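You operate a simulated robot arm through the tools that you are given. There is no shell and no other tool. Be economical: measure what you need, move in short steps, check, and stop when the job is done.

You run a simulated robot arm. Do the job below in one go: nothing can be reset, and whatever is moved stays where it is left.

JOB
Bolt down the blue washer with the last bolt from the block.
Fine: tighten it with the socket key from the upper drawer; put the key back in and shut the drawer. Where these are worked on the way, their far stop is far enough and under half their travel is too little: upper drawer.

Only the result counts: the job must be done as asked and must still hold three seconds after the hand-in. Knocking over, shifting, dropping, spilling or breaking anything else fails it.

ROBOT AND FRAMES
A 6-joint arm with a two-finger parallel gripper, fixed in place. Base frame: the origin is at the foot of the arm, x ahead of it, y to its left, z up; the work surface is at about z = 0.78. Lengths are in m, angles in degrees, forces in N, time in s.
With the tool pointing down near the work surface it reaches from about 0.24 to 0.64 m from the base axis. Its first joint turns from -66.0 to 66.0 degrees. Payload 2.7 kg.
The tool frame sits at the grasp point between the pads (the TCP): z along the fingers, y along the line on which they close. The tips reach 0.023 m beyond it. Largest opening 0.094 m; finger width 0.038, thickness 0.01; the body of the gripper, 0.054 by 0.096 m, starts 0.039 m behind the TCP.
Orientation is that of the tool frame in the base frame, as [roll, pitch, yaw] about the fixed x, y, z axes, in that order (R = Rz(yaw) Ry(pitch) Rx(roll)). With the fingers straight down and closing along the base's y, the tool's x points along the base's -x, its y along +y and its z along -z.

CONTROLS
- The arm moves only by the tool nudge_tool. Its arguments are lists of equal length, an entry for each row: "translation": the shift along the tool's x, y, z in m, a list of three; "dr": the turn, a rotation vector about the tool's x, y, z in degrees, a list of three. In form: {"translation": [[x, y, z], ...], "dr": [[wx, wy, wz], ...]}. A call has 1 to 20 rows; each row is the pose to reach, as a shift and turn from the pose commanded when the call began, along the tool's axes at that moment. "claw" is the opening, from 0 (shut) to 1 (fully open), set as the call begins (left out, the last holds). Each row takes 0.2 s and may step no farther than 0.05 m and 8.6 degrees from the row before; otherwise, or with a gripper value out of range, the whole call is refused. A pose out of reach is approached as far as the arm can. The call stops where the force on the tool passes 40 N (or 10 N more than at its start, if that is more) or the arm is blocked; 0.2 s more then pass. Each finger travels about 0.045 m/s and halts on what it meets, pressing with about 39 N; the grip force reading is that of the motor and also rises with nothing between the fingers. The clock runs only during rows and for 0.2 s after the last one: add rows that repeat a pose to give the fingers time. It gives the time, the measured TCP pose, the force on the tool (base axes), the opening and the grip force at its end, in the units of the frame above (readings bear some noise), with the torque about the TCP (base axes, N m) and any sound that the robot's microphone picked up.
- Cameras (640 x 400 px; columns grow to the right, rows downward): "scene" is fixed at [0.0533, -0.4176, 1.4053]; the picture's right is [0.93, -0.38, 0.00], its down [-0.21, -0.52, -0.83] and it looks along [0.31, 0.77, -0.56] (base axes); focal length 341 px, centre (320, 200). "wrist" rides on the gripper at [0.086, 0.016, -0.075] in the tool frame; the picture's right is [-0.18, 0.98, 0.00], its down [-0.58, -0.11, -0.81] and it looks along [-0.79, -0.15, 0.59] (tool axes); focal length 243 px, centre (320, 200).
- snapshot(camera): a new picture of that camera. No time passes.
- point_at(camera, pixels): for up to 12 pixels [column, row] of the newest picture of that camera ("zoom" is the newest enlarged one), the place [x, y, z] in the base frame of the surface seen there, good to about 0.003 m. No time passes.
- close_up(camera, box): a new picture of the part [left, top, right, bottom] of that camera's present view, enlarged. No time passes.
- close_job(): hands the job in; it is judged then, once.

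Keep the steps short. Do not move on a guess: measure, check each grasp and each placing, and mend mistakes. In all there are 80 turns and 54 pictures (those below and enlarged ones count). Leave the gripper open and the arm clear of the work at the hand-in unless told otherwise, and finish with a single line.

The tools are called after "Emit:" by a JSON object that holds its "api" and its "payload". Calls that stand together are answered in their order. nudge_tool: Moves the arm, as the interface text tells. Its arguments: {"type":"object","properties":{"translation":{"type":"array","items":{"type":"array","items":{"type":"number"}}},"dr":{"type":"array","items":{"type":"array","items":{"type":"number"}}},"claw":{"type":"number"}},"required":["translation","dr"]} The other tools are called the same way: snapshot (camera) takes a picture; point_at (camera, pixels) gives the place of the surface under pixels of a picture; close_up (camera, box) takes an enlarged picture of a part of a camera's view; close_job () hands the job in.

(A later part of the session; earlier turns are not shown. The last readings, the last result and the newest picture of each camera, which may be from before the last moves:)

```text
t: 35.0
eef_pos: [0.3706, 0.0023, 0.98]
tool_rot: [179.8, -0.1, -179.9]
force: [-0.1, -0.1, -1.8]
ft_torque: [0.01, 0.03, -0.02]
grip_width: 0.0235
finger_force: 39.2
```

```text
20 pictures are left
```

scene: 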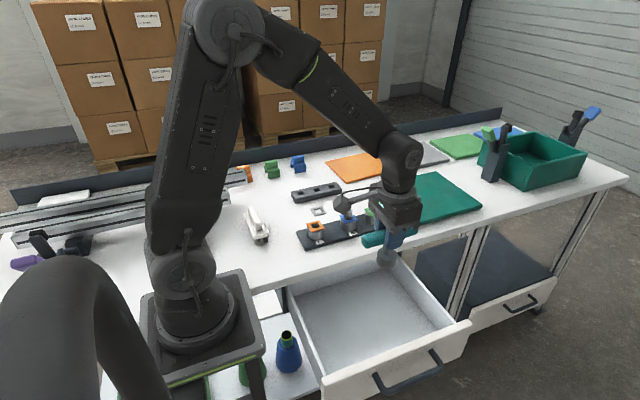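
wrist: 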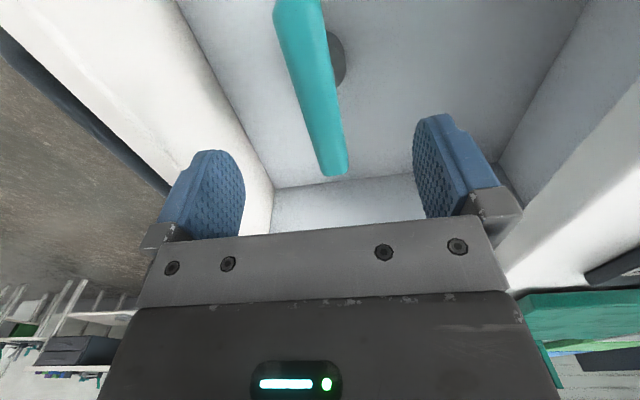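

The key is held. I move to hover above the bolt.

Emit:
{"api": "nudge_tool", "payload": {"translation": [[-0.007, 0.043, 0], [-0.015, 0.086, 0], [-0.022, 0.128, 0], [-0.029, 0.171, 0], [-0.037, 0.214, 0], [-0.044, 0.256, 0], [-0.044, 0.256, 0.02], [-0.044, 0.256, 0.02]], "dr": [[0, 0, 0], [0, 0, 0], [0, 0, 0], [0, 0, 0], [0, 0, 0], [0, 0, 0], [0, 0, 0], [0, 0, 0]]}}

Emit:
{"api": "close_up", "payload": {"camera": "scene", "box": [300, 172, 396, 232]}}

Emit:
{"api": "close_up", "payload": {"camera": "wrist", "box": [208, 0, 432, 140]}}

```text
t: 36.8
eef_pos: [0.4118, 0.2601, 0.9623]
tool_rot: [179.9, -0.1, -179.8]
force: [0.8, 0.8, -2.5]
ft_torque: [-0.02, 0.01, 0.01]
grip_width: 0.024
finger_force: 39.0
```

```text
6.67 times, centred on (348, 202) of scene
```

zoom: 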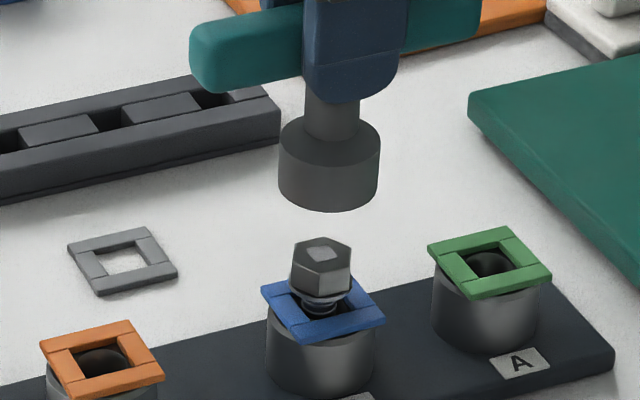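

```text
2.86 times, centred on (320, 70) of wrist
```

zoom: 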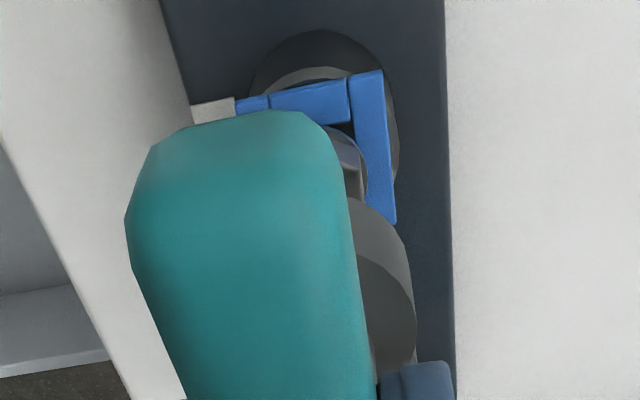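

I measure the socket and the bolt head in the scene view to align them.

Emit:
{"api": "close_up", "payload": {"camera": "scene", "box": [324, 183, 372, 222]}}

Emit:
{"api": "point_at", "payload": {"camera": "zoom", "pixels": [[168, 150], [240, 165], [305, 150], [240, 195], [175, 190], [300, 190], [225, 345], [230, 390], [165, 348], [285, 345], [230, 365], [225, 330]]}}

```text
10.26 times, centred on (348, 202) of scene
```

zoom: 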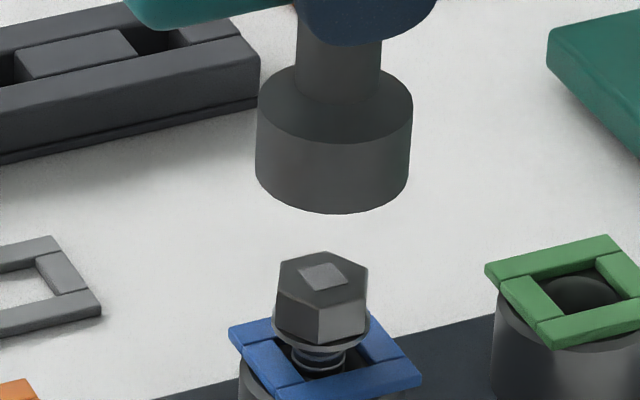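

```text
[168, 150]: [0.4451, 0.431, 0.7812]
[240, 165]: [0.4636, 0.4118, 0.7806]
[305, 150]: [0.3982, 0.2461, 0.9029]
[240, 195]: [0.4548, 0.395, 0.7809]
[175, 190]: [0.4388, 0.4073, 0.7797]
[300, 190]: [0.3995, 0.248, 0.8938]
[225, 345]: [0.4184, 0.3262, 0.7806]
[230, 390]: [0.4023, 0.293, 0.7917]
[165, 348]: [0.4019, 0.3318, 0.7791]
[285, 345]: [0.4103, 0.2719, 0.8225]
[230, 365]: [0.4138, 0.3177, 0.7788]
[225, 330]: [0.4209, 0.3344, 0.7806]
```

Now with the correct pixels for this picture.

Emit:
{"api": "point_at", "payload": {"camera": "zoom", "pixels": [[334, 170], [334, 195], [262, 160], [406, 160], [265, 180], [402, 180], [321, 274], [284, 264], [325, 254], [363, 270], [318, 303], [280, 293]]}}

```text
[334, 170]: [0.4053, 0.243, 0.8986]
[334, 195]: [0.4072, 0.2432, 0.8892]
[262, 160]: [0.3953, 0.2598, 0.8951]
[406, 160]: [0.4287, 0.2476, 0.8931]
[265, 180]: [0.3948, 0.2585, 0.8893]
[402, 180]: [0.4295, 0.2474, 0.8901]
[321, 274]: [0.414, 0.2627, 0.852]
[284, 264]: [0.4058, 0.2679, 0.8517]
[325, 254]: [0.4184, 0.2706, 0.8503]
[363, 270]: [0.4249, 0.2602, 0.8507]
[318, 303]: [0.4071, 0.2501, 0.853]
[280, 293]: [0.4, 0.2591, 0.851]
```

Head centre (0.4126, 0.260), hex corners along ±x at about +2°. The socket axis is about (0.414, 0.259), its bottom at z≈0.886. I correct x by -0.001, y by +0.0005 and lower slowly to feel for the head.

Emit:
{"api": "nudge_tool", "payload": {"translation": [[0.001, 0.0005, 0.015], [0.001, 0.0005, 0.027], [0.001, 0.0005, 0.031], [0.001, 0.0005, 0.034], [0.001, 0.0005, 0.036], [0.001, 0.0005, 0.038], [0.001, 0.0005, 0.038]], "dr": [[0, 0, 0], [0, 0, 0], [0, 0, 0], [0, 0, 0], [0, 0, 0], [0, 0, 0], [0, 0, 0]]}}

Emit:
{"api": "close_up", "payload": {"camera": "scene", "box": [316, 190, 380, 230]}}

```text
t: 38.4
eef_pos: [0.4101, 0.2586, 0.9228]
tool_rot: [179.9, 0.0, -180.0]
force: [-0.1, 0.6, -2.4]
ft_torque: [-0.03, 0.03, 0.01]
grip_width: 0.0237
finger_force: 39.2
```

```text
10.00 times, centred on (348, 210) of scene
```

zoom: 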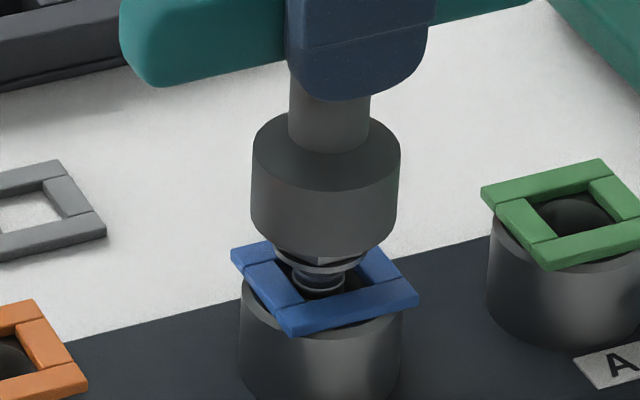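

There is no force and the socket is already around the head. I lower further until it seats.

Emit:
{"api": "nudge_tool", "payload": {"translation": [[0, 0, 0.003], [0, 0, 0.006], [0, 0, 0.008], [0, 0, 0.01], [0, 0, 0.012], [0, 0, 0.012]], "dr": [[0, 0, 0], [0, 0, 0], [0, 0, 0], [0, 0, 0], [0, 0, 0], [0, 0, 0]]}}

Emit:
{"api": "close_up", "payload": {"camera": "scene", "box": [316, 190, 380, 230]}}

```text
t: 39.8
eef_pos: [0.4115, 0.2596, 0.9121]
tool_rot: [179.8, -0.1, -179.9]
force: [-8.5, -1.6, 15.7]
ft_torque: [-0.11, 0.61, 0.02]
grip_width: 0.0238
finger_force: 39.0
```

```text
10.00 times, centred on (348, 210) of scene
```

zoom: 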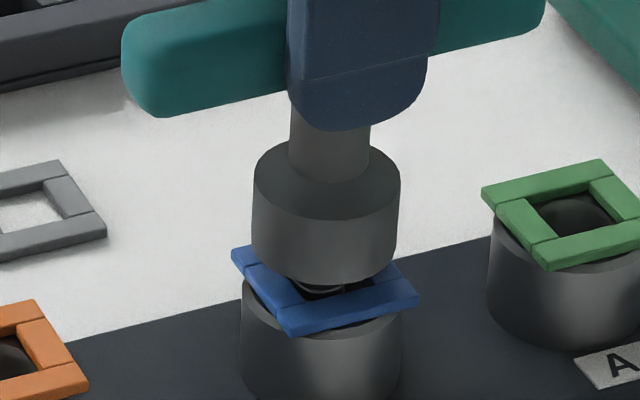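

The socket is seated on the head (16 N). I start turning clockwise, which is + about tool z, for 40° with light down pressure, and watch torque and height.

Emit:
{"api": "nudge_tool", "payload": {"translation": [[0.0008, 0, 0.0], [0.0008, 0, 0.0003], [0.0008, 0, 0.0005], [0.0008, 0, 0.0007], [0.0008, 0, 0.001], [0.0008, 0, 0.001]], "dr": [[0, 0, 8], [0, 0, 16], [0, 0, 24], [0, 0, 32], [0, 0, 40], [0, 0, 40]]}}

```text
t: 41.2
eef_pos: [0.412, 0.2612, 0.9122]
tool_rot: [179.5, -0.1, 140.0]
force: [4.5, 5.4, 24.8]
ft_torque: [0.17, -0.25, 0.04]
grip_width: 0.0237
finger_force: 38.9
```

There is little torque yet and no descent. I continue another 64° clockwise.

Emit:
{"api": "nudge_tool", "payload": {"translation": [[0, 0, 0], [0, 0, 0.0], [0, 0, 0.0], [0, 0, 0.0], [0, 0, 0.0], [0, 0, 0.0], [0, 0, 0.0], [0, 0, 0.0], [0, 0, 0]], "dr": [[0, 0, 8], [0, 0, 16], [0, 0, 24], [0, 0, 32], [0, 0, 40], [0, 0, 48], [0, 0, 56], [0, 0, 64], [0, 0, 64]]}}

Emit:
{"api": "close_up", "payload": {"camera": "scene", "box": [316, 190, 380, 230]}}

```text
t: 43.2
eef_pos: [0.4137, 0.2609, 0.9108]
tool_rot: [179.8, -0.4, 76.0]
force: [15.0, 12.8, 5.9]
ft_torque: [0.82, -0.88, 0.11]
grip_width: 0.0235
finger_force: 39.0
```

```text
10.00 times, centred on (348, 210) of scene
```

zoom: 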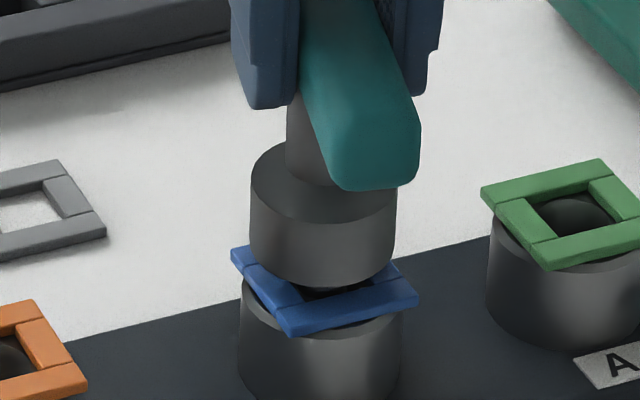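

The height has dropped 1.3 mm and the down force fell, so the bolt is screwing in. I correct the sideways load by about 1 mm and continue turning, following down.

Emit:
{"api": "nudge_tool", "payload": {"translation": [[0.0012, 0.0007, 0.0007], [0.0012, 0.0007, 0.001], [0.0012, 0.0007, 0.0013], [0.0012, 0.0007, 0.0016], [0.0012, 0.0007, 0.0019], [0.0012, 0.0007, 0.0022], [0.0012, 0.0007, 0.0025], [0.0012, 0.0007, 0.0028], [0.0012, 0.0007, 0.0028]], "dr": [[0, 0, 8], [0, 0, 16], [0, 0, 24], [0, 0, 32], [0, 0, 40], [0, 0, 48], [0, 0, 56], [0, 0, 64], [0, 0, 64]]}}

```text
t: 44.4
eef_pos: [0.4178, 0.2502, 0.9085]
tool_rot: [-177.6, -0.5, 40.8]
force: [-12.4, 14.3, 7.2]
ft_torque: [0.97, 0.84, 0.11]
grip_width: 0.0243
finger_force: 38.8
out of reach, approached as far as the arm can: row 5
stopped in row 5: the force on the tool passed its limit at 42 N (the readings are from after the stop); the commanded pose is now the measured one
```

The wrist joint limit was reached near yaw 42° and the arm deflected. First I bring the tool back to the bolt axis and straighten it, taking off the side load.

Emit:
{"api": "nudge_tool", "payload": {"translation": [[0.0009, -0.0035, 0], [0.0018, -0.007, 0], [0.0028, -0.0105, -0.001], [0.0028, -0.0105, -0.001]], "dr": [[-1, 0, -3], [-2, 0, -6], [-2.4, 0.5, -9], [-2.4, 0.5, -9]]}}

Emit:
{"api": "close_up", "payload": {"camera": "scene", "box": [316, 180, 396, 230]}}

```text
t: 45.4
eef_pos: [0.415, 0.256, 0.9099]
tool_rot: [179.7, -0.9, 49.9]
force: [-8.0, -1.3, 5.8]
ft_torque: [-0.1, 0.62, 0.03]
grip_width: 0.0239
finger_force: 38.8
```

```text
8.00 times, centred on (356, 205) of scene
```

zoom: 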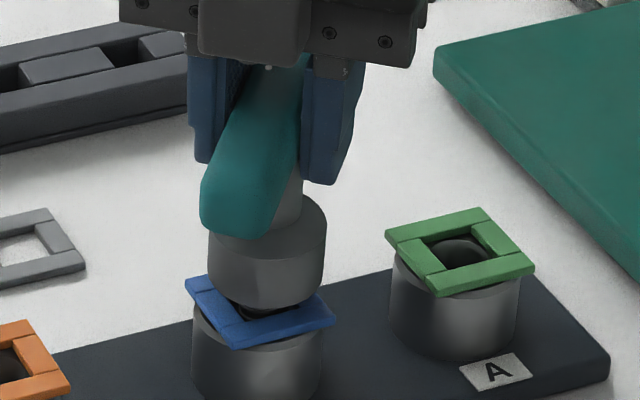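

Progress is about 2 mm so far. I lift the key off, staying clear of the head, then rotate back counter-clockwise for another stroke.

Emit:
{"api": "nudge_tool", "payload": {"translation": [[0.0015, -0.002, 0], [0.0015, -0.002, -0.008], [0.0015, -0.002, -0.016], [0.0015, -0.002, -0.028], [0.0015, -0.002, -0.035], [0.0015, -0.002, -0.035]], "dr": [[0, 0, 0], [0, 0, 0], [0, 0, 0], [0, 0, 0], [0, 0, 0], [0, 0, 0]]}}

Emit:
{"api": "close_up", "payload": {"camera": "scene", "box": [316, 185, 380, 225]}}

Emit:
{"api": "point_at", "payload": {"camera": "zoom", "pixels": [[320, 215], [320, 225], [320, 235], [320, 250], [290, 225], [350, 225], [320, 165], [260, 145], [390, 145]]}}

```text
t: 46.8
eef_pos: [0.4148, 0.2582, 0.9449]
tool_rot: [179.7, -1.1, 49.7]
force: [-0.1, 0.0, -1.6]
ft_torque: [-0.05, 0.01, 0.04]
grip_width: 0.0237
finger_force: 38.8
```

```text
10.00 times, centred on (348, 205) of scene
```

zoom: 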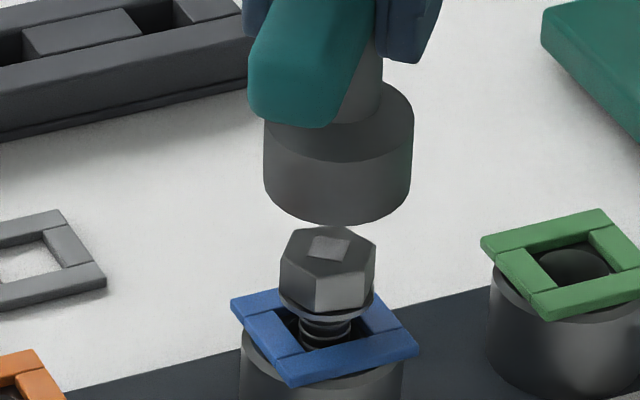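

```text
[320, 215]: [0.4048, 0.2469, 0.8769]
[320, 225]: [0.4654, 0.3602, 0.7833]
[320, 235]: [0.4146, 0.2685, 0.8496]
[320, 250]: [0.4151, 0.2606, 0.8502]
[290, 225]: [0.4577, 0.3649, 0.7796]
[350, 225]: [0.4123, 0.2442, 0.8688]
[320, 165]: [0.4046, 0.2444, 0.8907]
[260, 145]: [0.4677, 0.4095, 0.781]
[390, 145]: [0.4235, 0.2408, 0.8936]
```

The bolt is still standing but leans slightly, and its head top is near z 0.850. I raise a little, rotate the key counter-clockwise by 180° (a multiple of 60°) and straighten the tool, so I get a long fresh stroke. First half now.

Emit:
{"api": "nudge_tool", "payload": {"translation": [[0, 0, -0.01], [0, 0, -0.02], [0, 0, -0.02], [0, 0, -0.02], [0, 0, -0.02], [0, 0, -0.02], [0, 0, -0.02], [0, 0, -0.02], [0, 0, -0.02], [0, 0, -0.02], [0, 0, -0.02], [0, 0, -0.02], [0, 0, -0.02]], "dr": [[0, 0, -8], [0, 0, -16], [0, 0, -24], [0, 0, -32], [0, 0, -40], [0, 0, -48], [0, 0, -56], [0, 0, -64], [0, 0, -72], [0, 0, -80], [0, 0, -88], [0, 0, -90], [0, 0, -90]]}}

Emit:
{"api": "nudge_tool", "payload": {"translation": [[0, 0, 0], [0, 0, 0], [0, 0, 0], [0, 0, 0], [0, 0, 0], [0, 0, 0], [0, 0, 0], [0, 0, 0], [0, 0, 0], [0, 0, 0], [0, 0, 0], [0, 0, 0], [0, 0, 0]], "dr": [[0, 0, -8], [0, 0, -16], [0, 0, -24], [0, 0, -32], [0, 0, -40], [0, 0, -48], [0, 0, -56], [0, 0, -64], [0, 0, -72], [0, 0, -80], [0, 0, -88], [0, 0, -90], [0, 0, -90]]}}

```text
t: 49.5
eef_pos: [0.4143, 0.2596, 0.964]
tool_rot: [178.9, 0.3, 139.7]
force: [0.2, 0.5, -2.4]
ft_torque: [0.03, -0.03, 0.0]
grip_width: 0.0238
finger_force: 39.2
```

```text
t: 52.4
eef_pos: [0.4156, 0.2606, 0.9642]
tool_rot: [-179.7, 1.2, -130.2]
force: [0.7, -0.3, -1.5]
ft_torque: [-0.01, 0.01, 0.0]
grip_width: 0.0236
finger_force: 39.4
```

Yaw -130° is reachable. I straighten the 1.2° pitch and look at alignment.

Emit:
{"api": "nudge_tool", "payload": {"translation": [[0, 0, 0.01], [0, 0, 0.01]], "dr": [[-0.3, 1.2, 0], [-0.3, 1.2, 0]]}}

Emit:
{"api": "close_up", "payload": {"camera": "scene", "box": [316, 190, 380, 230]}}

Emit:
{"api": "point_at", "payload": {"camera": "zoom", "pixels": [[335, 95], [335, 115], [335, 130], [300, 185], [340, 180], [370, 192], [285, 220], [322, 228], [365, 220], [328, 202], [300, 240], [350, 240]]}}

```text
t: 53.0
eef_pos: [0.4156, 0.2581, 0.9551]
tool_rot: [179.9, 0.0, -130.2]
force: [0.4, 0.0, -1.3]
ft_torque: [-0.01, 0.01, -0.01]
grip_width: 0.0237
finger_force: 39.4
```

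```text
10.00 times, centred on (348, 210) of scene
```

zoom: 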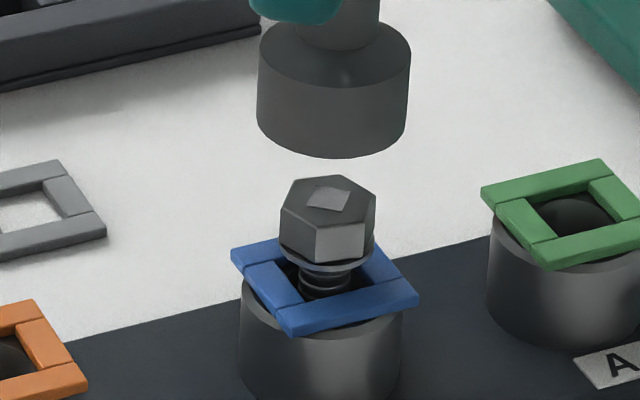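

```text
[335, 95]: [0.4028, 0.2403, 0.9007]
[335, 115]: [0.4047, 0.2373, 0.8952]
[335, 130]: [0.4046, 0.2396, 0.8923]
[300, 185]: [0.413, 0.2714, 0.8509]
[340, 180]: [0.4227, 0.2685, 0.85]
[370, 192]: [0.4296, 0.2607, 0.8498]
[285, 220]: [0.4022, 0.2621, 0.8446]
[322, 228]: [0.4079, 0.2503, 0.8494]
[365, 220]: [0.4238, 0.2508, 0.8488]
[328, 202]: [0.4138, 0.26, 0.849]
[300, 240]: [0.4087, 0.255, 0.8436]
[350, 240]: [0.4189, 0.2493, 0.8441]
```

The head is at (0.416, 0.2605), but the socket seems about 7 mm off along the bar direction. The key probably pivoted a few degrees in the grip when the arm deflected. I check the slope of the bar in the wrist view.

Emit:
{"api": "snapshot", "payload": {"camera": "wrist"}}

Emit:
{"api": "point_at", "payload": {"camera": "wrist", "pixels": [[305, 60], [305, 80], [305, 100], [305, 120], [305, 140], [310, 150], [300, 70], [310, 110]]}}

```text
10 pictures are left
```

wrist: 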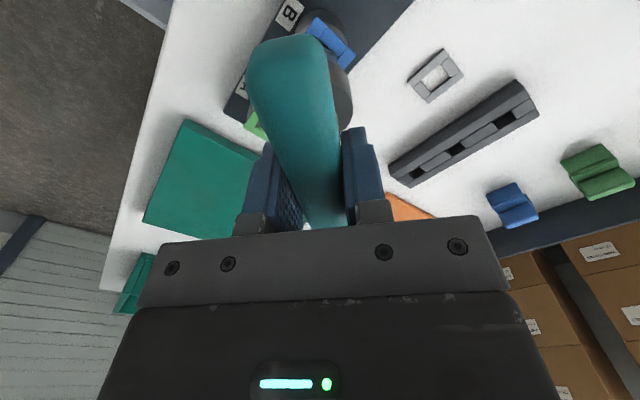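

```text
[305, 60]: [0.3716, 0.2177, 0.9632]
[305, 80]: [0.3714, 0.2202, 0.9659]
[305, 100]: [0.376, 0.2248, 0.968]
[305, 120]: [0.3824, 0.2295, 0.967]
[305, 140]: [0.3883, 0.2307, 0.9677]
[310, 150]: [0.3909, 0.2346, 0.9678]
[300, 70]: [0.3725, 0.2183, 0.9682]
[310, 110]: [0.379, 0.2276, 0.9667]
```

I sample more along the bar to get a better slope.

Emit:
{"api": "point_at", "payload": {"camera": "wrist", "pixels": [[290, 55], [285, 80], [290, 100], [300, 130], [310, 160], [312, 180], [318, 195], [320, 210], [322, 220], [338, 110], [345, 95], [340, 80]]}}

```text
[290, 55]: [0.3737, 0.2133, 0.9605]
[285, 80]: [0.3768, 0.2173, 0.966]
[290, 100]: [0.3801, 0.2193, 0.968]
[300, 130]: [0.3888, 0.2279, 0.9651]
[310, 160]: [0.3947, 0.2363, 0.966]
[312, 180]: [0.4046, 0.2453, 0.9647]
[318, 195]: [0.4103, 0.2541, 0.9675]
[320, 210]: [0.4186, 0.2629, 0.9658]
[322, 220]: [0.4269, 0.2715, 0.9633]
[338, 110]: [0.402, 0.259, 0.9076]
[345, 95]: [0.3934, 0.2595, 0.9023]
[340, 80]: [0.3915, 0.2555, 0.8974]
```

The bar slopes about 3–4°, so the key pivoted. I tilt the tool by -4° about tool y to make the key vertical, shift onto the head, and lower slowly, watching force.

Emit:
{"api": "nudge_tool", "payload": {"translation": [[-0.0022, 0.0005, 0], [-0.0022, 0.0005, 0.015], [-0.0022, 0.0005, 0.027], [-0.0022, 0.0005, 0.032], [-0.0022, 0.0005, 0.034], [-0.0022, 0.0005, 0.036], [-0.0022, 0.0005, 0.038], [-0.0022, 0.0005, 0.038]], "dr": [[0, -4, 0], [0, -4, 0], [0, -4, 0], [0, -4, 0], [0, -4, 0], [0, -4, 0], [0, -4, 0], [0, -4, 0]]}}

Emit:
{"api": "close_up", "payload": {"camera": "scene", "box": [316, 190, 380, 230]}}

```text
t: 54.8
eef_pos: [0.4156, 0.2612, 0.9168]
tool_rot: [-180.0, 4.0, -130.3]
force: [-0.4, 0.4, -2.6]
ft_torque: [0.05, -0.02, -0.03]
grip_width: 0.0237
finger_force: 38.7
```

```text
10.00 times, centred on (348, 210) of scene
```

zoom: 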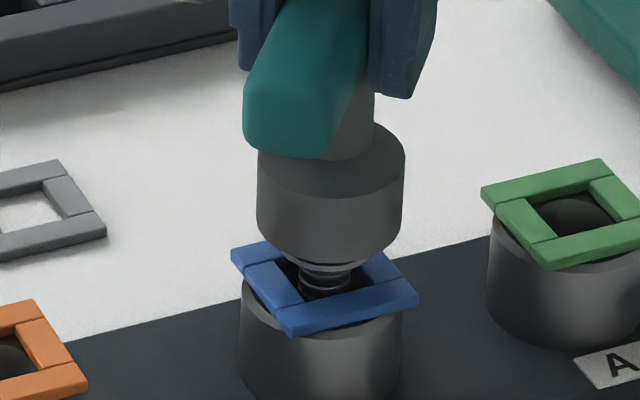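

The socket is over the head without force. I lower until seated, easing back toward the hole centre.

Emit:
{"api": "nudge_tool", "payload": {"translation": [[0.0005, 0.0005, 0.003], [0.001, 0.001, 0.006], [0.001, 0.001, 0.008], [0.001, 0.001, 0.0095], [0.001, 0.001, 0.0095]], "dr": [[0, 0, 0], [0, 0, 0], [0, 0, 0], [0, 0, 0], [0, 0, 0]]}}

```text
t: 56.0
eef_pos: [0.4146, 0.2611, 0.9097]
tool_rot: [-179.9, 4.2, -130.2]
force: [-1.8, -4.2, 19.7]
ft_torque: [-0.42, 0.24, -0.02]
grip_width: 0.0238
finger_force: 39.1
```

It is seated at z 0.9097 with 20 N. Now I turn clockwise about the key's own axis, 56° first, following gently down.

Emit:
{"api": "nudge_tool", "payload": {"translation": [[0, 0, 0], [0, 0, 0.0002], [0, 0, 0.0004], [0, 0, 0.0006], [0, 0, 0.0008], [0, 0, 0.001], [0, 0, 0.0012], [0, 0, 0.0012]], "dr": [[0.56, 0, 7.98], [1.12, 0, 15.96], [1.68, 0, 23.94], [2.24, 0, 31.92], [2.8, 0, 39.9], [3.36, 0, 47.9], [3.92, 0, 55.9], [3.92, 0, 55.9]]}}

```text
t: 57.8
eef_pos: [0.4144, 0.2615, 0.9076]
tool_rot: [-180.0, 4.2, 173.6]
force: [10.0, -9.6, 24.0]
ft_torque: [-0.55, -0.47, 0.07]
grip_width: 0.0235
finger_force: 39.1
```

It is descending (0.9076). I correct the side load slightly and continue 64°.

Emit:
{"api": "nudge_tool", "payload": {"translation": [[-0.0009, -0.0007, 0], [-0.0009, -0.0007, 0.0002], [-0.0009, -0.0007, 0.0004], [-0.0009, -0.0007, 0.0006], [-0.0009, -0.0007, 0.0008], [-0.0009, -0.0007, 0.001], [-0.0009, -0.0007, 0.0012], [-0.0009, -0.0007, 0.0014], [-0.0009, -0.0007, 0.0014]], "dr": [[0.56, 0, 7.98], [1.12, 0, 15.96], [1.68, 0, 23.94], [2.24, 0, 31.92], [2.8, 0, 39.9], [3.36, 0, 47.9], [3.92, 0, 55.9], [4.48, 0, 63.8], [4.48, 0, 63.8]]}}

Emit:
{"api": "close_up", "payload": {"camera": "scene", "box": [316, 190, 380, 230]}}

```text
t: 59.8
eef_pos: [0.4166, 0.2604, 0.9072]
tool_rot: [179.8, 4.1, 109.7]
force: [4.3, -11.7, 34.1]
ft_torque: [-0.53, -0.1, 0.03]
grip_width: 0.0235
finger_force: 39.6
```

```text
10.00 times, centred on (348, 210) of scene
```

zoom: 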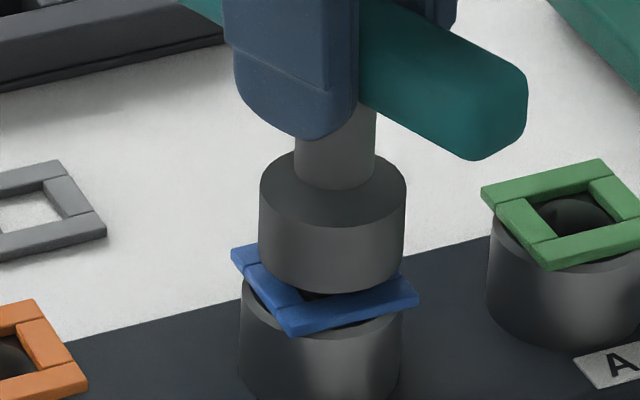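

The socket's lower edge is lower (row 292 vs 285), so the bolt is advancing. I continue 60° more without extra pressing.

Emit:
{"api": "nudge_tool", "payload": {"translation": [[0, -0.0007, 0], [0, -0.0007, 0], [0, -0.0007, 0], [0, -0.0007, 0], [0, -0.0007, 0], [0, -0.0007, 0], [0, -0.0007, 0], [0, -0.0007, 0]], "dr": [[0.56, 0, 7.98], [1.12, 0, 15.96], [1.68, 0, 23.94], [2.24, 0, 31.92], [2.8, 0, 39.9], [3.36, 0, 47.9], [3.92, 0, 55.9], [3.92, 0, 55.9]]}}

```text
t: 61.5
eef_pos: [0.4141, 0.2605, 0.9051]
tool_rot: [-180.0, 4.0, 53.6]
force: [6.8, -0.7, 17.9]
ft_torque: [0.1, -0.38, -0.01]
grip_width: 0.0241
finger_force: 38.8
```

It has really advanced now: z 0.9051, and the down force relaxed. I lift off along the key axis and rotate back 180° for another stroke.

Emit:
{"api": "nudge_tool", "payload": {"translation": [[0, 0, 0.0], [-0.0007, 0, -0.01], [-0.0014, 0, -0.02], [-0.0021, 0, -0.03], [-0.0021, 0, -0.03], [-0.0021, 0, -0.03], [-0.0021, 0, -0.03], [-0.0021, 0, -0.03], [-0.0021, 0, -0.03], [-0.0021, 0, -0.03], [-0.0021, 0, -0.03], [-0.0021, 0, -0.03], [-0.0021, 0, -0.03], [-0.0021, 0, -0.03], [-0.0021, 0, -0.03], [-0.0021, 0, -0.03]], "dr": [[0, 0, 0], [0, 0, 0], [0, 0, 0], [0, 0, 0], [-0.57, 0, -8.16], [-1.15, 0, -16.3], [-1.72, 0, -24.5], [-2.29, 0, -32.6], [-2.86, 0, -40.8], [-3.44, 0, -49], [-4.01, 0, -57.1], [-4.58, 0, -65.3], [-5.15, 0, -73.5], [-5.73, 0, -81.6], [-6.3, 0, -89.8], [-6.3, 0, -89.8]]}}

Emit:
{"api": "nudge_tool", "payload": {"translation": [[0, 0, 0], [0, 0, 0], [0, 0, 0], [0, 0, 0], [0, 0, 0], [0, 0, 0], [0, 0, 0], [0, 0, 0], [0, 0, 0], [0, 0, 0], [0, 0, 0], [0, 0, 0]], "dr": [[-0.57, 0, -8.16], [-1.15, 0, -16.3], [-1.72, 0, -24.5], [-2.29, 0, -32.6], [-2.86, 0, -40.8], [-3.44, 0, -49], [-4.01, 0, -57.1], [-4.58, 0, -65.3], [-5.15, 0, -73.5], [-5.73, 0, -81.6], [-6.3, 0, -89.8], [-6.3, 0, -89.8]]}}

Emit:
{"api": "close_up", "payload": {"camera": "scene", "box": [316, 190, 380, 230]}}

Emit:
{"api": "point_at", "payload": {"camera": "zoom", "pixels": [[300, 210], [340, 200], [368, 210], [285, 225], [322, 238], [365, 230], [325, 215], [333, 130], [333, 150], [333, 170]]}}

```text
t: 65.0
eef_pos: [0.4144, 0.2609, 0.9341]
tool_rot: [-179.9, 4.0, 143.8]
force: [-0.6, -0.2, -3.4]
ft_torque: [0.0, 0.02, 0.01]
grip_width: 0.0236
finger_force: 39.2
```

```text
t: 67.5
eef_pos: [0.4152, 0.2605, 0.9345]
tool_rot: [-179.9, 4.0, -126.2]
force: [-0.2, 1.3, -2.1]
ft_torque: [0.03, 0.0, -0.02]
grip_width: 0.0236
finger_force: 39.3
```

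```text
10.00 times, centred on (348, 210) of scene
```

zoom: 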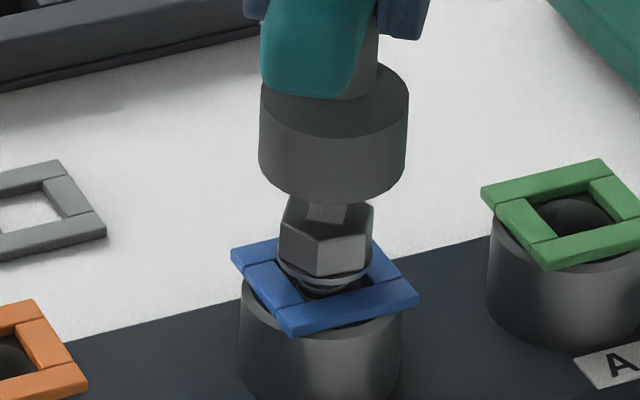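

```text
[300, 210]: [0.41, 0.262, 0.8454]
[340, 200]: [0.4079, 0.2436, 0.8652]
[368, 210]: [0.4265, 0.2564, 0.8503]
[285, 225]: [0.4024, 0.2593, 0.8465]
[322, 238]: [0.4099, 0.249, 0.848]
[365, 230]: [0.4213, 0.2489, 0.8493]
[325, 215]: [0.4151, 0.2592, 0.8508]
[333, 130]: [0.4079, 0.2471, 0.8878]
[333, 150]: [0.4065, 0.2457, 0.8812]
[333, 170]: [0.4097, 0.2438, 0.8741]
```

The bolt has come down about 2.7 mm and the socket is aligned above it. I lower and re-seat.

Emit:
{"api": "nudge_tool", "payload": {"translation": [[0.0007, 0, 0.01], [0.0013, 0, 0.018], [0.0016, 0, 0.023], [0.0019, 0, 0.027], [0.002, 0, 0.029], [0.0021, 0, 0.0305], [0.0021, 0, 0.0305]], "dr": [[0, 0, 0], [0, 0, 0], [0, 0, 0], [0, 0, 0], [0, 0, 0], [0, 0, 0], [0, 0, 0]]}}

```text
t: 69.2
eef_pos: [0.4153, 0.2612, 0.9068]
tool_rot: [-179.8, 4.3, -126.3]
force: [3.7, 2.7, 26.9]
ft_torque: [-0.1, 0.1, -0.02]
grip_width: 0.0239
finger_force: 38.7
```

It is seated at z 0.9068 with 27 N. I turn clockwise 80° without extra pressing.

Emit:
{"api": "nudge_tool", "payload": {"translation": [[0, 0, 0], [0, 0, 0], [0, 0, 0], [0, 0, 0], [0, 0, 0], [0, 0, 0.0002], [0, 0, 0.0004], [0, 0, 0.0006], [0, 0, 0.0008], [0, 0, 0.001], [0, 0, 0.001]], "dr": [[0.56, 0, 7.98], [1.12, 0, 15.96], [1.68, 0, 23.94], [2.24, 0, 31.92], [2.8, 0, 39.9], [3.36, 0, 47.9], [3.92, 0, 55.9], [4.48, 0, 63.8], [5.04, 0, 71.8], [5.6, 0, 79.8], [5.6, 0, 79.8]]}}

```text
t: 71.5
eef_pos: [0.415, 0.2608, 0.9041]
tool_rot: [180.0, 4.1, 153.5]
force: [5.6, -2.2, 23.1]
ft_torque: [-0.08, -0.02, 0.03]
grip_width: 0.0237
finger_force: 39.0
```

It is descending smoothly (0.9041). I continue another 88°, following down.

Emit:
{"api": "nudge_tool", "payload": {"translation": [[0, 0, 0.0001], [0, 0, 0.0003], [0, 0, 0.0005], [0, 0, 0.0007], [0, 0, 0.0009], [0, 0, 0.0011], [0, 0, 0.0013], [0, 0, 0.0015], [0, 0, 0.0017], [0, 0, 0.0019], [0, 0, 0.002], [0, 0, 0.002]], "dr": [[0.56, 0, 7.98], [1.12, 0, 15.96], [1.68, 0, 23.94], [2.24, 0, 31.92], [2.8, 0, 39.9], [3.36, 0, 47.9], [3.92, 0, 55.9], [4.48, 0, 63.8], [5.04, 0, 71.8], [5.6, 0, 79.8], [6.16, 0, 87.8], [6.16, 0, 87.8]]}}

```text
t: 74.2
eef_pos: [0.4158, 0.2606, 0.9016]
tool_rot: [180.0, 4.1, 65.5]
force: [-2.1, 10.7, -1.2]
ft_torque: [0.62, 0.16, -0.02]
grip_width: 0.0235
finger_force: 39.1
```

The down force went to zero, so the bolt went down ahead of the key. I lift off and rotate back for another stroke.

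Emit:
{"api": "nudge_tool", "payload": {"translation": [[0, 0, 0.0], [-0.0007, 0, -0.01], [-0.0014, 0, -0.02], [-0.0021, 0, -0.03], [-0.0021, 0, -0.03], [-0.0021, 0, -0.03], [-0.0021, 0, -0.03], [-0.0021, 0, -0.03], [-0.0021, 0, -0.03], [-0.0021, 0, -0.03], [-0.0021, 0, -0.03], [-0.0021, 0, -0.03], [-0.0021, 0, -0.03], [-0.0021, 0, -0.03], [-0.0021, 0, -0.03], [-0.0021, 0, -0.03]], "dr": [[0, 0, 0], [0, 0, 0], [0, 0, 0], [0, 0, 0], [-0.57, 0, -8.16], [-1.15, 0, -16.3], [-1.72, 0, -24.5], [-2.29, 0, -32.6], [-2.86, 0, -40.8], [-3.44, 0, -49], [-4.01, 0, -57.1], [-4.58, 0, -65.3], [-5.15, 0, -73.5], [-5.73, 0, -81.6], [-6.3, 0, -89.8], [-6.3, 0, -89.8]]}}

Emit:
{"api": "nudge_tool", "payload": {"translation": [[0, 0, 0], [0, 0, 0], [0, 0, 0], [0, 0, 0], [0, 0, 0], [0, 0, 0], [0, 0, 0], [0, 0, 0], [0, 0, 0], [0, 0, 0], [0, 0, 0], [0, 0, 0]], "dr": [[-0.57, 0, -8.16], [-1.15, 0, -16.3], [-1.72, 0, -24.5], [-2.29, 0, -32.6], [-2.86, 0, -40.8], [-3.44, 0, -49], [-4.01, 0, -57.1], [-4.58, 0, -65.3], [-5.15, 0, -73.5], [-5.73, 0, -81.6], [-6.3, 0, -89.8], [-6.3, 0, -89.8]]}}

Emit:
{"api": "close_up", "payload": {"camera": "scene", "box": [316, 190, 380, 230]}}

```text
t: 77.5
eef_pos: [0.4148, 0.2602, 0.931]
tool_rot: [-179.9, 4.0, 156.0]
force: [1.0, 0.1, -2.3]
ft_torque: [0.01, 0.0, -0.02]
grip_width: 0.0234
finger_force: 38.8
```

```text
t: 80.2
eef_pos: [0.4154, 0.2602, 0.9317]
tool_rot: [-179.9, 3.9, -114.1]
force: [-0.3, -0.9, -2.3]
ft_torque: [0.0, 0.01, -0.02]
grip_width: 0.0239
finger_force: 38.5
```

```text
10.00 times, centred on (348, 210) of scene
```

zoom: 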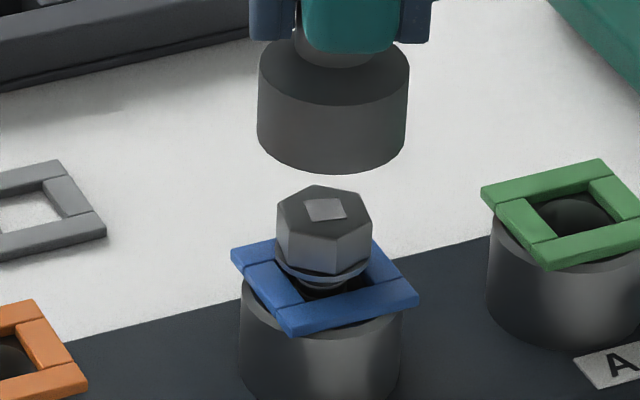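

The socket appears higher relative to the gripper than before, so I measure the head height and the key position.

Emit:
{"api": "point_at", "payload": {"camera": "zoom", "pixels": [[325, 208], [300, 215], [350, 215], [320, 192], [282, 203], [368, 205], [333, 145], [333, 165], [333, 120], [345, 30], [345, 10], [325, 270]]}}

```text
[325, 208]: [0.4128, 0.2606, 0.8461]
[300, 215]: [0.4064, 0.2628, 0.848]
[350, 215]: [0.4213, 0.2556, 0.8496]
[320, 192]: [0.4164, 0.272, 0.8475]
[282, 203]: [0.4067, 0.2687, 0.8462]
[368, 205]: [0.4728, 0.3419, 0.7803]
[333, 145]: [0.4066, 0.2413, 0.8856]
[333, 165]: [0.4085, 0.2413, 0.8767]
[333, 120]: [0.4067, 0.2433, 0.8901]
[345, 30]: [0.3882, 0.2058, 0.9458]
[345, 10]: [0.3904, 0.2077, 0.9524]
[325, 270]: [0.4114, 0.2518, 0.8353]
```

Head top is now ≈0.8475, about 5 mm lower than at the start, so the bolt is advancing. But the key has slid up in the grip under my pressing. I'll set the key on the bolt head, re-grip it lower and vertical, and press less. First I lower to just about seated.

Emit:
{"api": "nudge_tool", "payload": {"translation": [[0, 0.0, 0.01], [0.0008, -0.0005, 0.018], [0.0012, -0.001, 0.024], [0.0016, -0.001, 0.028], [0.0018, -0.001, 0.031], [0.002, -0.001, 0.033], [0.002, -0.001, 0.033]], "dr": [[0, 0, 0], [0, 0, 0], [0, 0, 0], [0, 0, 0], [0, 0, 0], [0, 0, 0], [0, 0, 0]]}}

```text
t: 81.8
eef_pos: [0.4158, 0.2613, 0.8979]
tool_rot: [-180.0, 4.0, -114.2]
force: [-3.0, 9.3, -0.1]
ft_torque: [0.6, 0.18, -0.01]
grip_width: 0.0236
finger_force: 39.0
```

Emit:
{"api": "nudge_tool", "payload": {"translation": [[0, -0.0005, 0.001], [0, -0.0005, 0.002], [0, -0.0005, 0.003], [0, -0.0005, 0.003]], "dr": [[0, 0, 0], [0, 0, 0], [0, 0, 0], [0, 0, 0]]}}

```text
t: 82.8
eef_pos: [0.416, 0.2613, 0.8945]
tool_rot: [180.0, 4.0, -114.2]
force: [-5.0, 13.2, 1.9]
ft_torque: [0.81, 0.28, 0.01]
grip_width: 0.0239
finger_force: 39.5
```

Emit:
{"api": "nudge_tool", "payload": {"translation": [[-0.0012, 0.0011, 0], [-0.0012, 0.0011, 0.001], [-0.0012, 0.0011, 0.002], [-0.0012, 0.0011, 0.003], [-0.0012, 0.0011, 0.003]], "dr": [[0, 0, 0], [0, 0, 0], [0, 0, 0], [0, 0, 0], [0, 0, 0]]}}

Emit:
{"api": "close_up", "payload": {"camera": "scene", "box": [308, 180, 388, 230]}}

```text
t: 84.0
eef_pos: [0.415, 0.2616, 0.8916]
tool_rot: [-179.9, 3.8, -114.3]
force: [0.1, 1.7, -1.3]
ft_torque: [0.09, 0.0, 0.01]
grip_width: 0.0234
finger_force: 39.1
```

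```text
8.00 times, centred on (348, 205) of scene
```

zoom: 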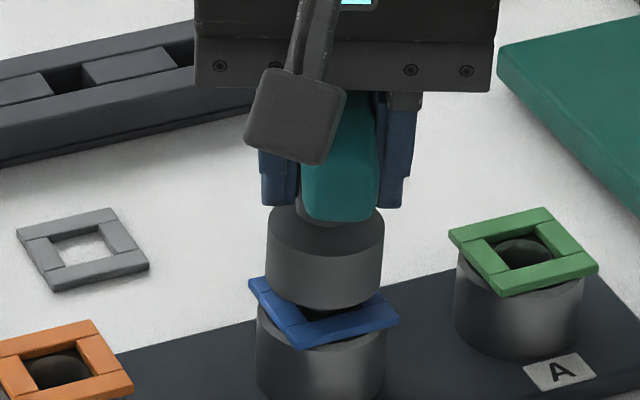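

The socket sits over the head with no side load. I open the fingers so the key rests on the bolt, straighten the tool, rise 15 mm, and then re-grip.

Emit:
{"api": "nudge_tool", "payload": {"translation": [[0, 0, 0], [0, 0, 0], [0, 0, 0], [0, 0, 0]], "dr": [[0, 0, 0], [0, 0, 0], [0, 0, 0], [0, 0, 0]], "claw": 0.55}}

Emit:
{"api": "nudge_tool", "payload": {"translation": [[0, 0, -0.005], [0, 0, -0.01], [0, 0, -0.013], [0, 0, -0.013]], "dr": [[0, 1.4, 0], [0, 2.8, 0], [0, 3.9, 0], [0, 3.9, 0]]}}

Emit:
{"api": "snapshot", "payload": {"camera": "wrist"}}

Emit:
{"api": "point_at", "payload": {"camera": "wrist", "pixels": [[300, 80], [303, 100], [305, 130], [310, 160], [315, 190], [318, 210], [290, 60], [300, 110]]}}

```text
t: 85.0
eef_pos: [0.4172, 0.2616, 0.8933]
tool_rot: [-179.9, 3.9, -114.3]
force: [0.5, -0.6, 0.0]
ft_torque: [0.0, 0.0, 0.03]
grip_width: 0.0519
finger_force: 0.0
```

```text
t: 86.0
eef_pos: [0.416, 0.2604, 0.905]
tool_rot: [180.0, 0.0, -114.2]
force: [-0.4, 0.2, 0.4]
ft_torque: [-0.02, -0.03, 0.01]
grip_width: 0.0518
finger_force: 0.0
```

```text
4 pictures are left
```

wrist: 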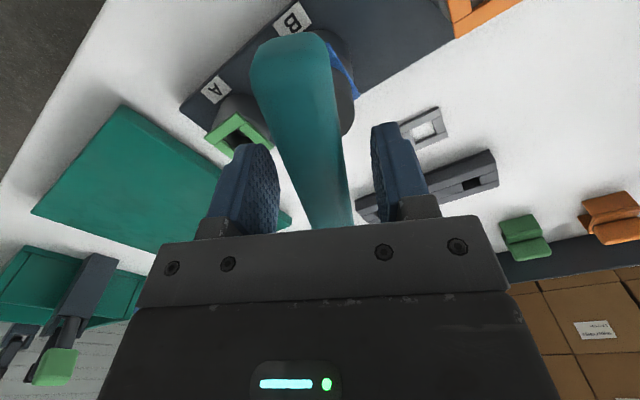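

```text
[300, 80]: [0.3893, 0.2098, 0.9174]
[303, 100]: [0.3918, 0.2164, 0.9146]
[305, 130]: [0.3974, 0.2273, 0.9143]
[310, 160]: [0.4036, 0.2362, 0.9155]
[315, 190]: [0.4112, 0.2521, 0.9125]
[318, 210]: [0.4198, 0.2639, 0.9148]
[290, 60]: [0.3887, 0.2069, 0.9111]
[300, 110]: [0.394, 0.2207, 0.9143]
```

The key now stands upright on the head: bar top flat at z 0.9145, TCP at its proper height. I re-grip and turn clockwise with practically no pressing.

Emit:
{"api": "nudge_tool", "payload": {"translation": [[0, 0, 0], [0, 0, 0], [0, 0, 0], [0, 0, 0], [0, 0, 0]], "dr": [[0, 0, 0], [0, 0, 0], [0, 0, 0], [0, 0, 0], [0, 0, 0]], "claw": 0}}

Emit:
{"api": "nudge_tool", "payload": {"translation": [[0, 0, 0.0003], [0, 0, 0.0003], [0, 0, 0.0004], [0, 0, 0.0005], [0, 0, 0.0006], [0, 0, 0.0007], [0, 0, 0.0008], [0, 0, 0.0009], [0, 0, 0.001], [0, 0, 0.001]], "dr": [[0, 0, 8], [0, 0, 16], [0, 0, 24], [0, 0, 32], [0, 0, 40], [0, 0, 48], [0, 0, 56], [0, 0, 64], [0, 0, 72], [0, 0, 72]]}}

```text
t: 87.2
eef_pos: [0.4148, 0.2615, 0.9051]
tool_rot: [179.9, 0.0, -114.2]
force: [-1.3, -0.3, 1.0]
ft_torque: [0.05, 0.06, 0.02]
grip_width: 0.0236
finger_force: 39.6
```

```text
t: 89.3
eef_pos: [0.416, 0.2606, 0.9054]
tool_rot: [-179.9, 0.2, 173.6]
force: [12.7, -12.1, 0.0]
ft_torque: [-0.69, -0.85, 0.08]
grip_width: 0.0237
finger_force: 39.1
```

There is a side load again but no vertical load. I shift (+x, −y) by 1 mm and continue 88°.

Emit:
{"api": "nudge_tool", "payload": {"translation": [[-0.0013, -0.0011, 0.0002], [-0.0013, -0.0011, 0.0004], [-0.0013, -0.0011, 0.0006], [-0.0013, -0.0011, 0.0008], [-0.0013, -0.0011, 0.001], [-0.0013, -0.0011, 0.0012], [-0.0013, -0.0011, 0.0014], [-0.0013, -0.0011, 0.0016], [-0.0013, -0.0011, 0.0018], [-0.0013, -0.0011, 0.002], [-0.0013, -0.0011, 0.0022], [-0.0013, -0.0011, 0.0022]], "dr": [[0, 0, 8], [0, 0, 16], [0, 0, 24], [0, 0, 32], [0, 0, 40], [0, 0, 48], [0, 0, 56], [0, 0, 64], [0, 0, 72], [0, 0, 80], [0, 0, 88], [0, 0, 88]]}}

```text
t: 92.0
eef_pos: [0.4166, 0.2608, 0.9021]
tool_rot: [180.0, 0.0, 85.6]
force: [-7.8, -10.0, 20.8]
ft_torque: [-0.62, 0.52, -0.01]
grip_width: 0.0239
finger_force: 39.0
```

It is pressing again, so I turn the last 36° to the wrist limit without pressing, correcting sideways.

Emit:
{"api": "nudge_tool", "payload": {"translation": [[-0.001, -0.0006, 0], [-0.001, -0.0006, 0], [-0.001, -0.0006, 0], [-0.001, -0.0006, 0], [-0.001, -0.0006, 0], [-0.001, -0.0006, 0]], "dr": [[0, 0, 8], [0, 0, 16], [0, 0, 24], [0, 0, 32], [0, 0, 36], [0, 0, 36]]}}

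```text
t: 93.3
eef_pos: [0.4154, 0.2597, 0.9017]
tool_rot: [180.0, -0.2, 49.6]
force: [0.3, -2.2, 7.7]
ft_torque: [-0.03, -0.14, 0.08]
grip_width: 0.0234
finger_force: 38.9
```

The stroke is done (196°, TCP 0.9017). I leave the key on the bolt: open, rise above the bar, turn back 180°, and re-grip there.

Emit:
{"api": "nudge_tool", "payload": {"translation": [[0, 0, 0], [0, 0, 0], [0, 0, 0], [0, 0, 0]], "dr": [[0, 0, 0], [0, 0, 0], [0, 0, 0], [0, 0, 0]], "claw": 0.6}}

Emit:
{"api": "nudge_tool", "payload": {"translation": [[0, 0, -0.02], [0, 0, -0.045], [0, 0, -0.045], [0, 0, -0.045], [0, 0, -0.045], [0, 0, -0.045], [0, 0, -0.045], [0, 0, -0.045], [0, 0, -0.045], [0, 0, -0.045], [0, 0, -0.045], [0, 0, -0.045], [0, 0, -0.045], [0, 0, -0.045]], "dr": [[0, 0, 0], [0, 0, 0], [0, 0, -8.2], [0, 0, -16.4], [0, 0, -24.6], [0, 0, -32.8], [0, 0, -41], [0, 0, -49.2], [0, 0, -57.4], [0, 0, -65.6], [0, 0, -73.8], [0, 0, -82], [0, 0, -90], [0, 0, -90]]}}

Emit:
{"api": "nudge_tool", "payload": {"translation": [[0, 0, 0], [0, 0, 0], [0, 0, 0], [0, 0, 0], [0, 0, 0], [0, 0, 0], [0, 0, 0], [0, 0, 0], [0, 0, 0], [0, 0, 0], [0, 0, 0], [0, 0, 0]], "dr": [[0, 0, -8.2], [0, 0, -16.4], [0, 0, -24.6], [0, 0, -32.8], [0, 0, -41], [0, 0, -49.2], [0, 0, -57.4], [0, 0, -65.6], [0, 0, -73.8], [0, 0, -82], [0, 0, -90], [0, 0, -90]]}}

Emit:
{"api": "close_up", "payload": {"camera": "scene", "box": [308, 180, 388, 230]}}

Emit:
{"api": "point_at", "payload": {"camera": "zoom", "pixels": [[310, 180], [320, 200], [300, 180], [325, 160], [330, 270], [330, 295], [275, 260], [380, 260], [345, 120]]}}

```text
t: 94.3
eef_pos: [0.415, 0.2596, 0.9015]
tool_rot: [-179.9, 0.1, 49.8]
force: [0.3, 0.0, 1.0]
ft_torque: [-0.01, -0.01, 0.02]
grip_width: 0.0565
finger_force: 0.0
```

```text
t: 97.3
eef_pos: [0.4173, 0.2578, 0.9464]
tool_rot: [-180.0, 0.0, 139.9]
force: [0.2, 0.4, 0.6]
ft_torque: [-0.01, 0.01, 0.01]
grip_width: 0.0564
finger_force: 0.1
```

```text
t: 100.0
eef_pos: [0.416, 0.2594, 0.9456]
tool_rot: [-180.0, -0.1, -130.1]
force: [0.6, 0.1, 0.3]
ft_torque: [0.03, 0.02, -0.01]
grip_width: 0.0565
finger_force: 0.1
```

```text
8.00 times, centred on (348, 205) of scene
```

zoom: 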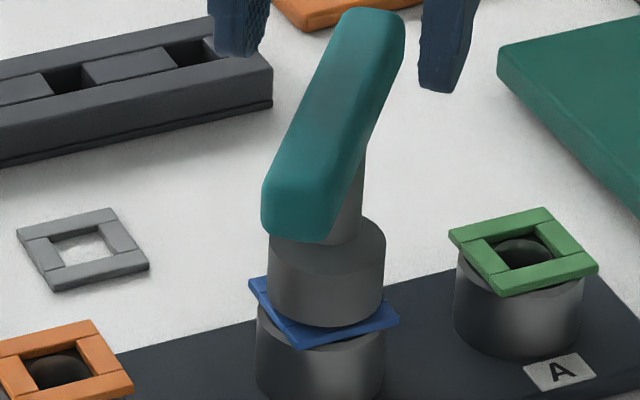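

```text
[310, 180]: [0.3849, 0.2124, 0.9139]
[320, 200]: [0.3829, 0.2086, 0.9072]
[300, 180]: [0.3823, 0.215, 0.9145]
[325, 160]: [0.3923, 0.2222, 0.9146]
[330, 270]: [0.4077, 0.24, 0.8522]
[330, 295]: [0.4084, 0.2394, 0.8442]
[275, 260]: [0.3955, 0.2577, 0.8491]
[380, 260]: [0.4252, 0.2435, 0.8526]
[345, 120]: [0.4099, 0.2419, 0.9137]
```

The key stands upright on the bolt, with the socket now close above the washer. I lower, re-grip with the TCP 10 mm below the bar top, and turn again.

Emit:
{"api": "nudge_tool", "payload": {"translation": [[0, 0.001, 0.02], [0, 0.001, 0.035], [0, 0.001, 0.041], [0, 0.001, 0.041]], "dr": [[0, 0, 0], [0, 0, 0], [0, 0, 0], [0, 0, 0]]}}

Emit:
{"api": "nudge_tool", "payload": {"translation": [[0, 0, 0], [0, 0, 0], [0, 0, 0], [0, 0, 0], [0, 0, 0]], "dr": [[0, 0, 0], [0, 0, 0], [0, 0, 0], [0, 0, 0], [0, 0, 0]], "claw": 0}}

Emit:
{"api": "nudge_tool", "payload": {"translation": [[0, 0, 0.0003], [0, 0, 0.0003], [0, 0, 0.0004], [0, 0, 0.0005], [0, 0, 0.0006], [0, 0, 0.0007], [0, 0, 0.0008], [0, 0, 0.0009], [0, 0, 0.001], [0, 0, 0.001]], "dr": [[0, 0, 8], [0, 0, 16], [0, 0, 24], [0, 0, 32], [0, 0, 40], [0, 0, 48], [0, 0, 56], [0, 0, 64], [0, 0, 72], [0, 0, 72]]}}

```text
t: 101.0
eef_pos: [0.4161, 0.2592, 0.9065]
tool_rot: [-180.0, 0.0, -130.2]
force: [-0.4, 0.2, -0.2]
ft_torque: [-0.01, -0.02, -0.01]
grip_width: 0.0562
finger_force: 0.2
```

```text
t: 102.2
eef_pos: [0.4164, 0.2592, 0.9063]
tool_rot: [-180.0, -0.1, -130.2]
force: [-1.3, 1.7, 0.3]
ft_torque: [0.14, 0.05, 0.1]
grip_width: 0.0238
finger_force: 38.9
```

```text
t: 104.3
eef_pos: [0.4141, 0.26, 0.9054]
tool_rot: [179.8, -0.1, 157.8]
force: [-0.6, -8.7, 9.6]
ft_torque: [-0.32, 0.01, 1.23]
grip_width: 0.0251
finger_force: 39.1
```

The torque about z is now 1.23 N·m, so the bolt is getting tight. I continue in small steps.

Emit:
{"api": "nudge_tool", "payload": {"translation": [[0, -0.0006, 0], [0, -0.0006, 0], [0, -0.0006, 0], [0, -0.0006, 0], [0, -0.0006, 0]], "dr": [[0, 0, 5], [0, 0, 10], [0, 0, 15], [0, 0, 20], [0, 0, 20]]}}

```text
t: 105.5
eef_pos: [0.4146, 0.2583, 0.9045]
tool_rot: [-180.0, 0.0, 137.7]
force: [-0.9, -6.8, 4.1]
ft_torque: [-0.19, 0.0, 1.52]
grip_width: 0.0366
finger_force: 39.1
```

The grip opened to 36.6 mm, meaning the bar stalled at yaw ≈158° against 1.5 N·m, so the bolt no longer turns. I rotate back to square with the bar, then lift the key to inspect.

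Emit:
{"api": "nudge_tool", "payload": {"translation": [[0, 0.0006, 0], [0, 0.0006, 0], [0, 0.0006, 0], [0, 0.0006, 0]], "dr": [[0, 0, -7], [0, 0, -14], [0, 0, -20], [0, 0, -20]]}}

Emit:
{"api": "nudge_tool", "payload": {"translation": [[0, 0, 0], [0, 0, 0], [0, 0, 0]], "dr": [[0, 0, 3.5], [0, 0, 7], [0, 0, 7]]}}

```text
t: 106.5
eef_pos: [0.4156, 0.2592, 0.9052]
tool_rot: [-179.9, -0.1, 157.9]
force: [-7.9, -4.3, -2.0]
ft_torque: [-0.02, 0.38, 0.24]
grip_width: 0.0238
finger_force: 38.7
```

```text
t: 107.3
eef_pos: [0.4158, 0.2589, 0.9048]
tool_rot: [-179.9, 0.0, 150.7]
force: [-1.4, -8.9, -10.4]
ft_torque: [-0.14, -0.16, 1.27]
grip_width: 0.0259
finger_force: 39.1
```

The torque rises again immediately (1.27 N·m), so it holds firmly. I relax the twist, lift the key off, and look at the bolt.

Emit:
{"api": "nudge_tool", "payload": {"translation": [[0, 0, 0], [0, 0, -0.012], [0, 0, -0.024], [0, 0, -0.045], [0, 0, -0.075], [0, 0, -0.075]], "dr": [[0, 0, -4], [0, 0, -4], [0, 0, -4], [0, 0, -4], [0, 0, -4], [0, 0, -4]]}}

Emit:
{"api": "close_up", "payload": {"camera": "scene", "box": [316, 190, 380, 230]}}

Emit:
{"api": "point_at", "payload": {"camera": "zoom", "pixels": [[320, 220], [310, 225], [330, 225], [320, 235], [300, 220], [345, 225], [325, 245], [333, 130], [333, 100]]}}

```text
t: 108.8
eef_pos: [0.4165, 0.26, 0.9789]
tool_rot: [179.9, 0.1, 154.8]
force: [0.0, 0.0, 0.0]
ft_torque: [-0.04, 0.0, -0.01]
grip_width: 0.0
finger_force: 39.2
```

```text
10.00 times, centred on (348, 210) of scene
```

zoom: 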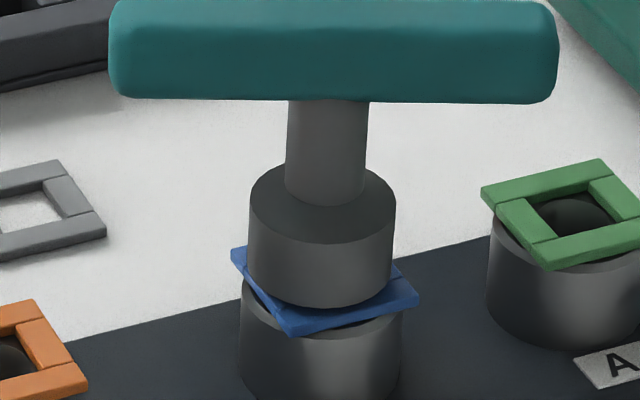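

```text
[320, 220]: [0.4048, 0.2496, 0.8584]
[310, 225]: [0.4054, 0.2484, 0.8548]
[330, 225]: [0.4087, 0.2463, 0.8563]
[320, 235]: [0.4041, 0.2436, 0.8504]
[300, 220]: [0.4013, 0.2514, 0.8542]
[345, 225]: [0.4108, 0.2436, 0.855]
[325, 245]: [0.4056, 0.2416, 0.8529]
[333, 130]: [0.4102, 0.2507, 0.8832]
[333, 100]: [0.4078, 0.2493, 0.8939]
```

The fingers slipped off: the bolt had pulled the key down while my grip stayed near the bar's top edge. The key stands firmly on the bolt, with the socket now only about 1–2 mm above the washer. I open, align to the bar (yaw ≈158°), and lower to a deeper grip.

Emit:
{"api": "nudge_tool", "payload": {"translation": [[0, 0, 0], [0, 0, 0], [0, 0, 0], [0, 0, 0.025], [0, 0, 0.05], [0, 0, 0.07], [0, 0, 0.08], [0, 0, 0.08]], "dr": [[0, 0, -3], [0, 0, -3], [0, 0, -3], [0, 0, -3], [0, 0, -3], [0, 0, -3], [0, 0, -3], [0, 0, -3]], "claw": 0.6}}

Emit:
{"api": "nudge_tool", "payload": {"translation": [[0, 0, 0], [0, 0, 0], [0, 0, 0], [0, 0, 0], [0, 0, 0]], "dr": [[0, 0, 0], [0, 0, 0], [0, 0, 0], [0, 0, 0], [0, 0, 0]], "claw": 0}}

Emit:
{"api": "nudge_tool", "payload": {"translation": [[0, 0, 0], [0, 0, 0], [0, 0, 0], [0, 0, 0], [0, 0, 0]], "dr": [[0, 0, 4], [0, 0, 8], [0, 0, 12], [0, 0, 16], [0, 0, 16]]}}

```text
t: 110.5
eef_pos: [0.4162, 0.2606, 0.8983]
tool_rot: [-179.9, 0.0, 157.8]
force: [0.3, -0.2, -0.6]
ft_torque: [-0.02, -0.02, 0.0]
grip_width: 0.0565
finger_force: 0.0
```

```text
t: 111.8
eef_pos: [0.4167, 0.2593, 0.8991]
tool_rot: [-179.9, 0.0, 157.8]
force: [-6.7, -8.5, 2.6]
ft_torque: [-0.27, 0.34, 1.12]
grip_width: 0.0255
finger_force: 39.2
```

```text
t: 113.0
eef_pos: [0.4152, 0.2586, 0.9]
tool_rot: [-180.0, 0.0, 141.7]
force: [-0.6, -11.3, -4.7]
ft_torque: [-0.31, -0.13, 1.49]
grip_width: 0.034
finger_force: 40.0
```

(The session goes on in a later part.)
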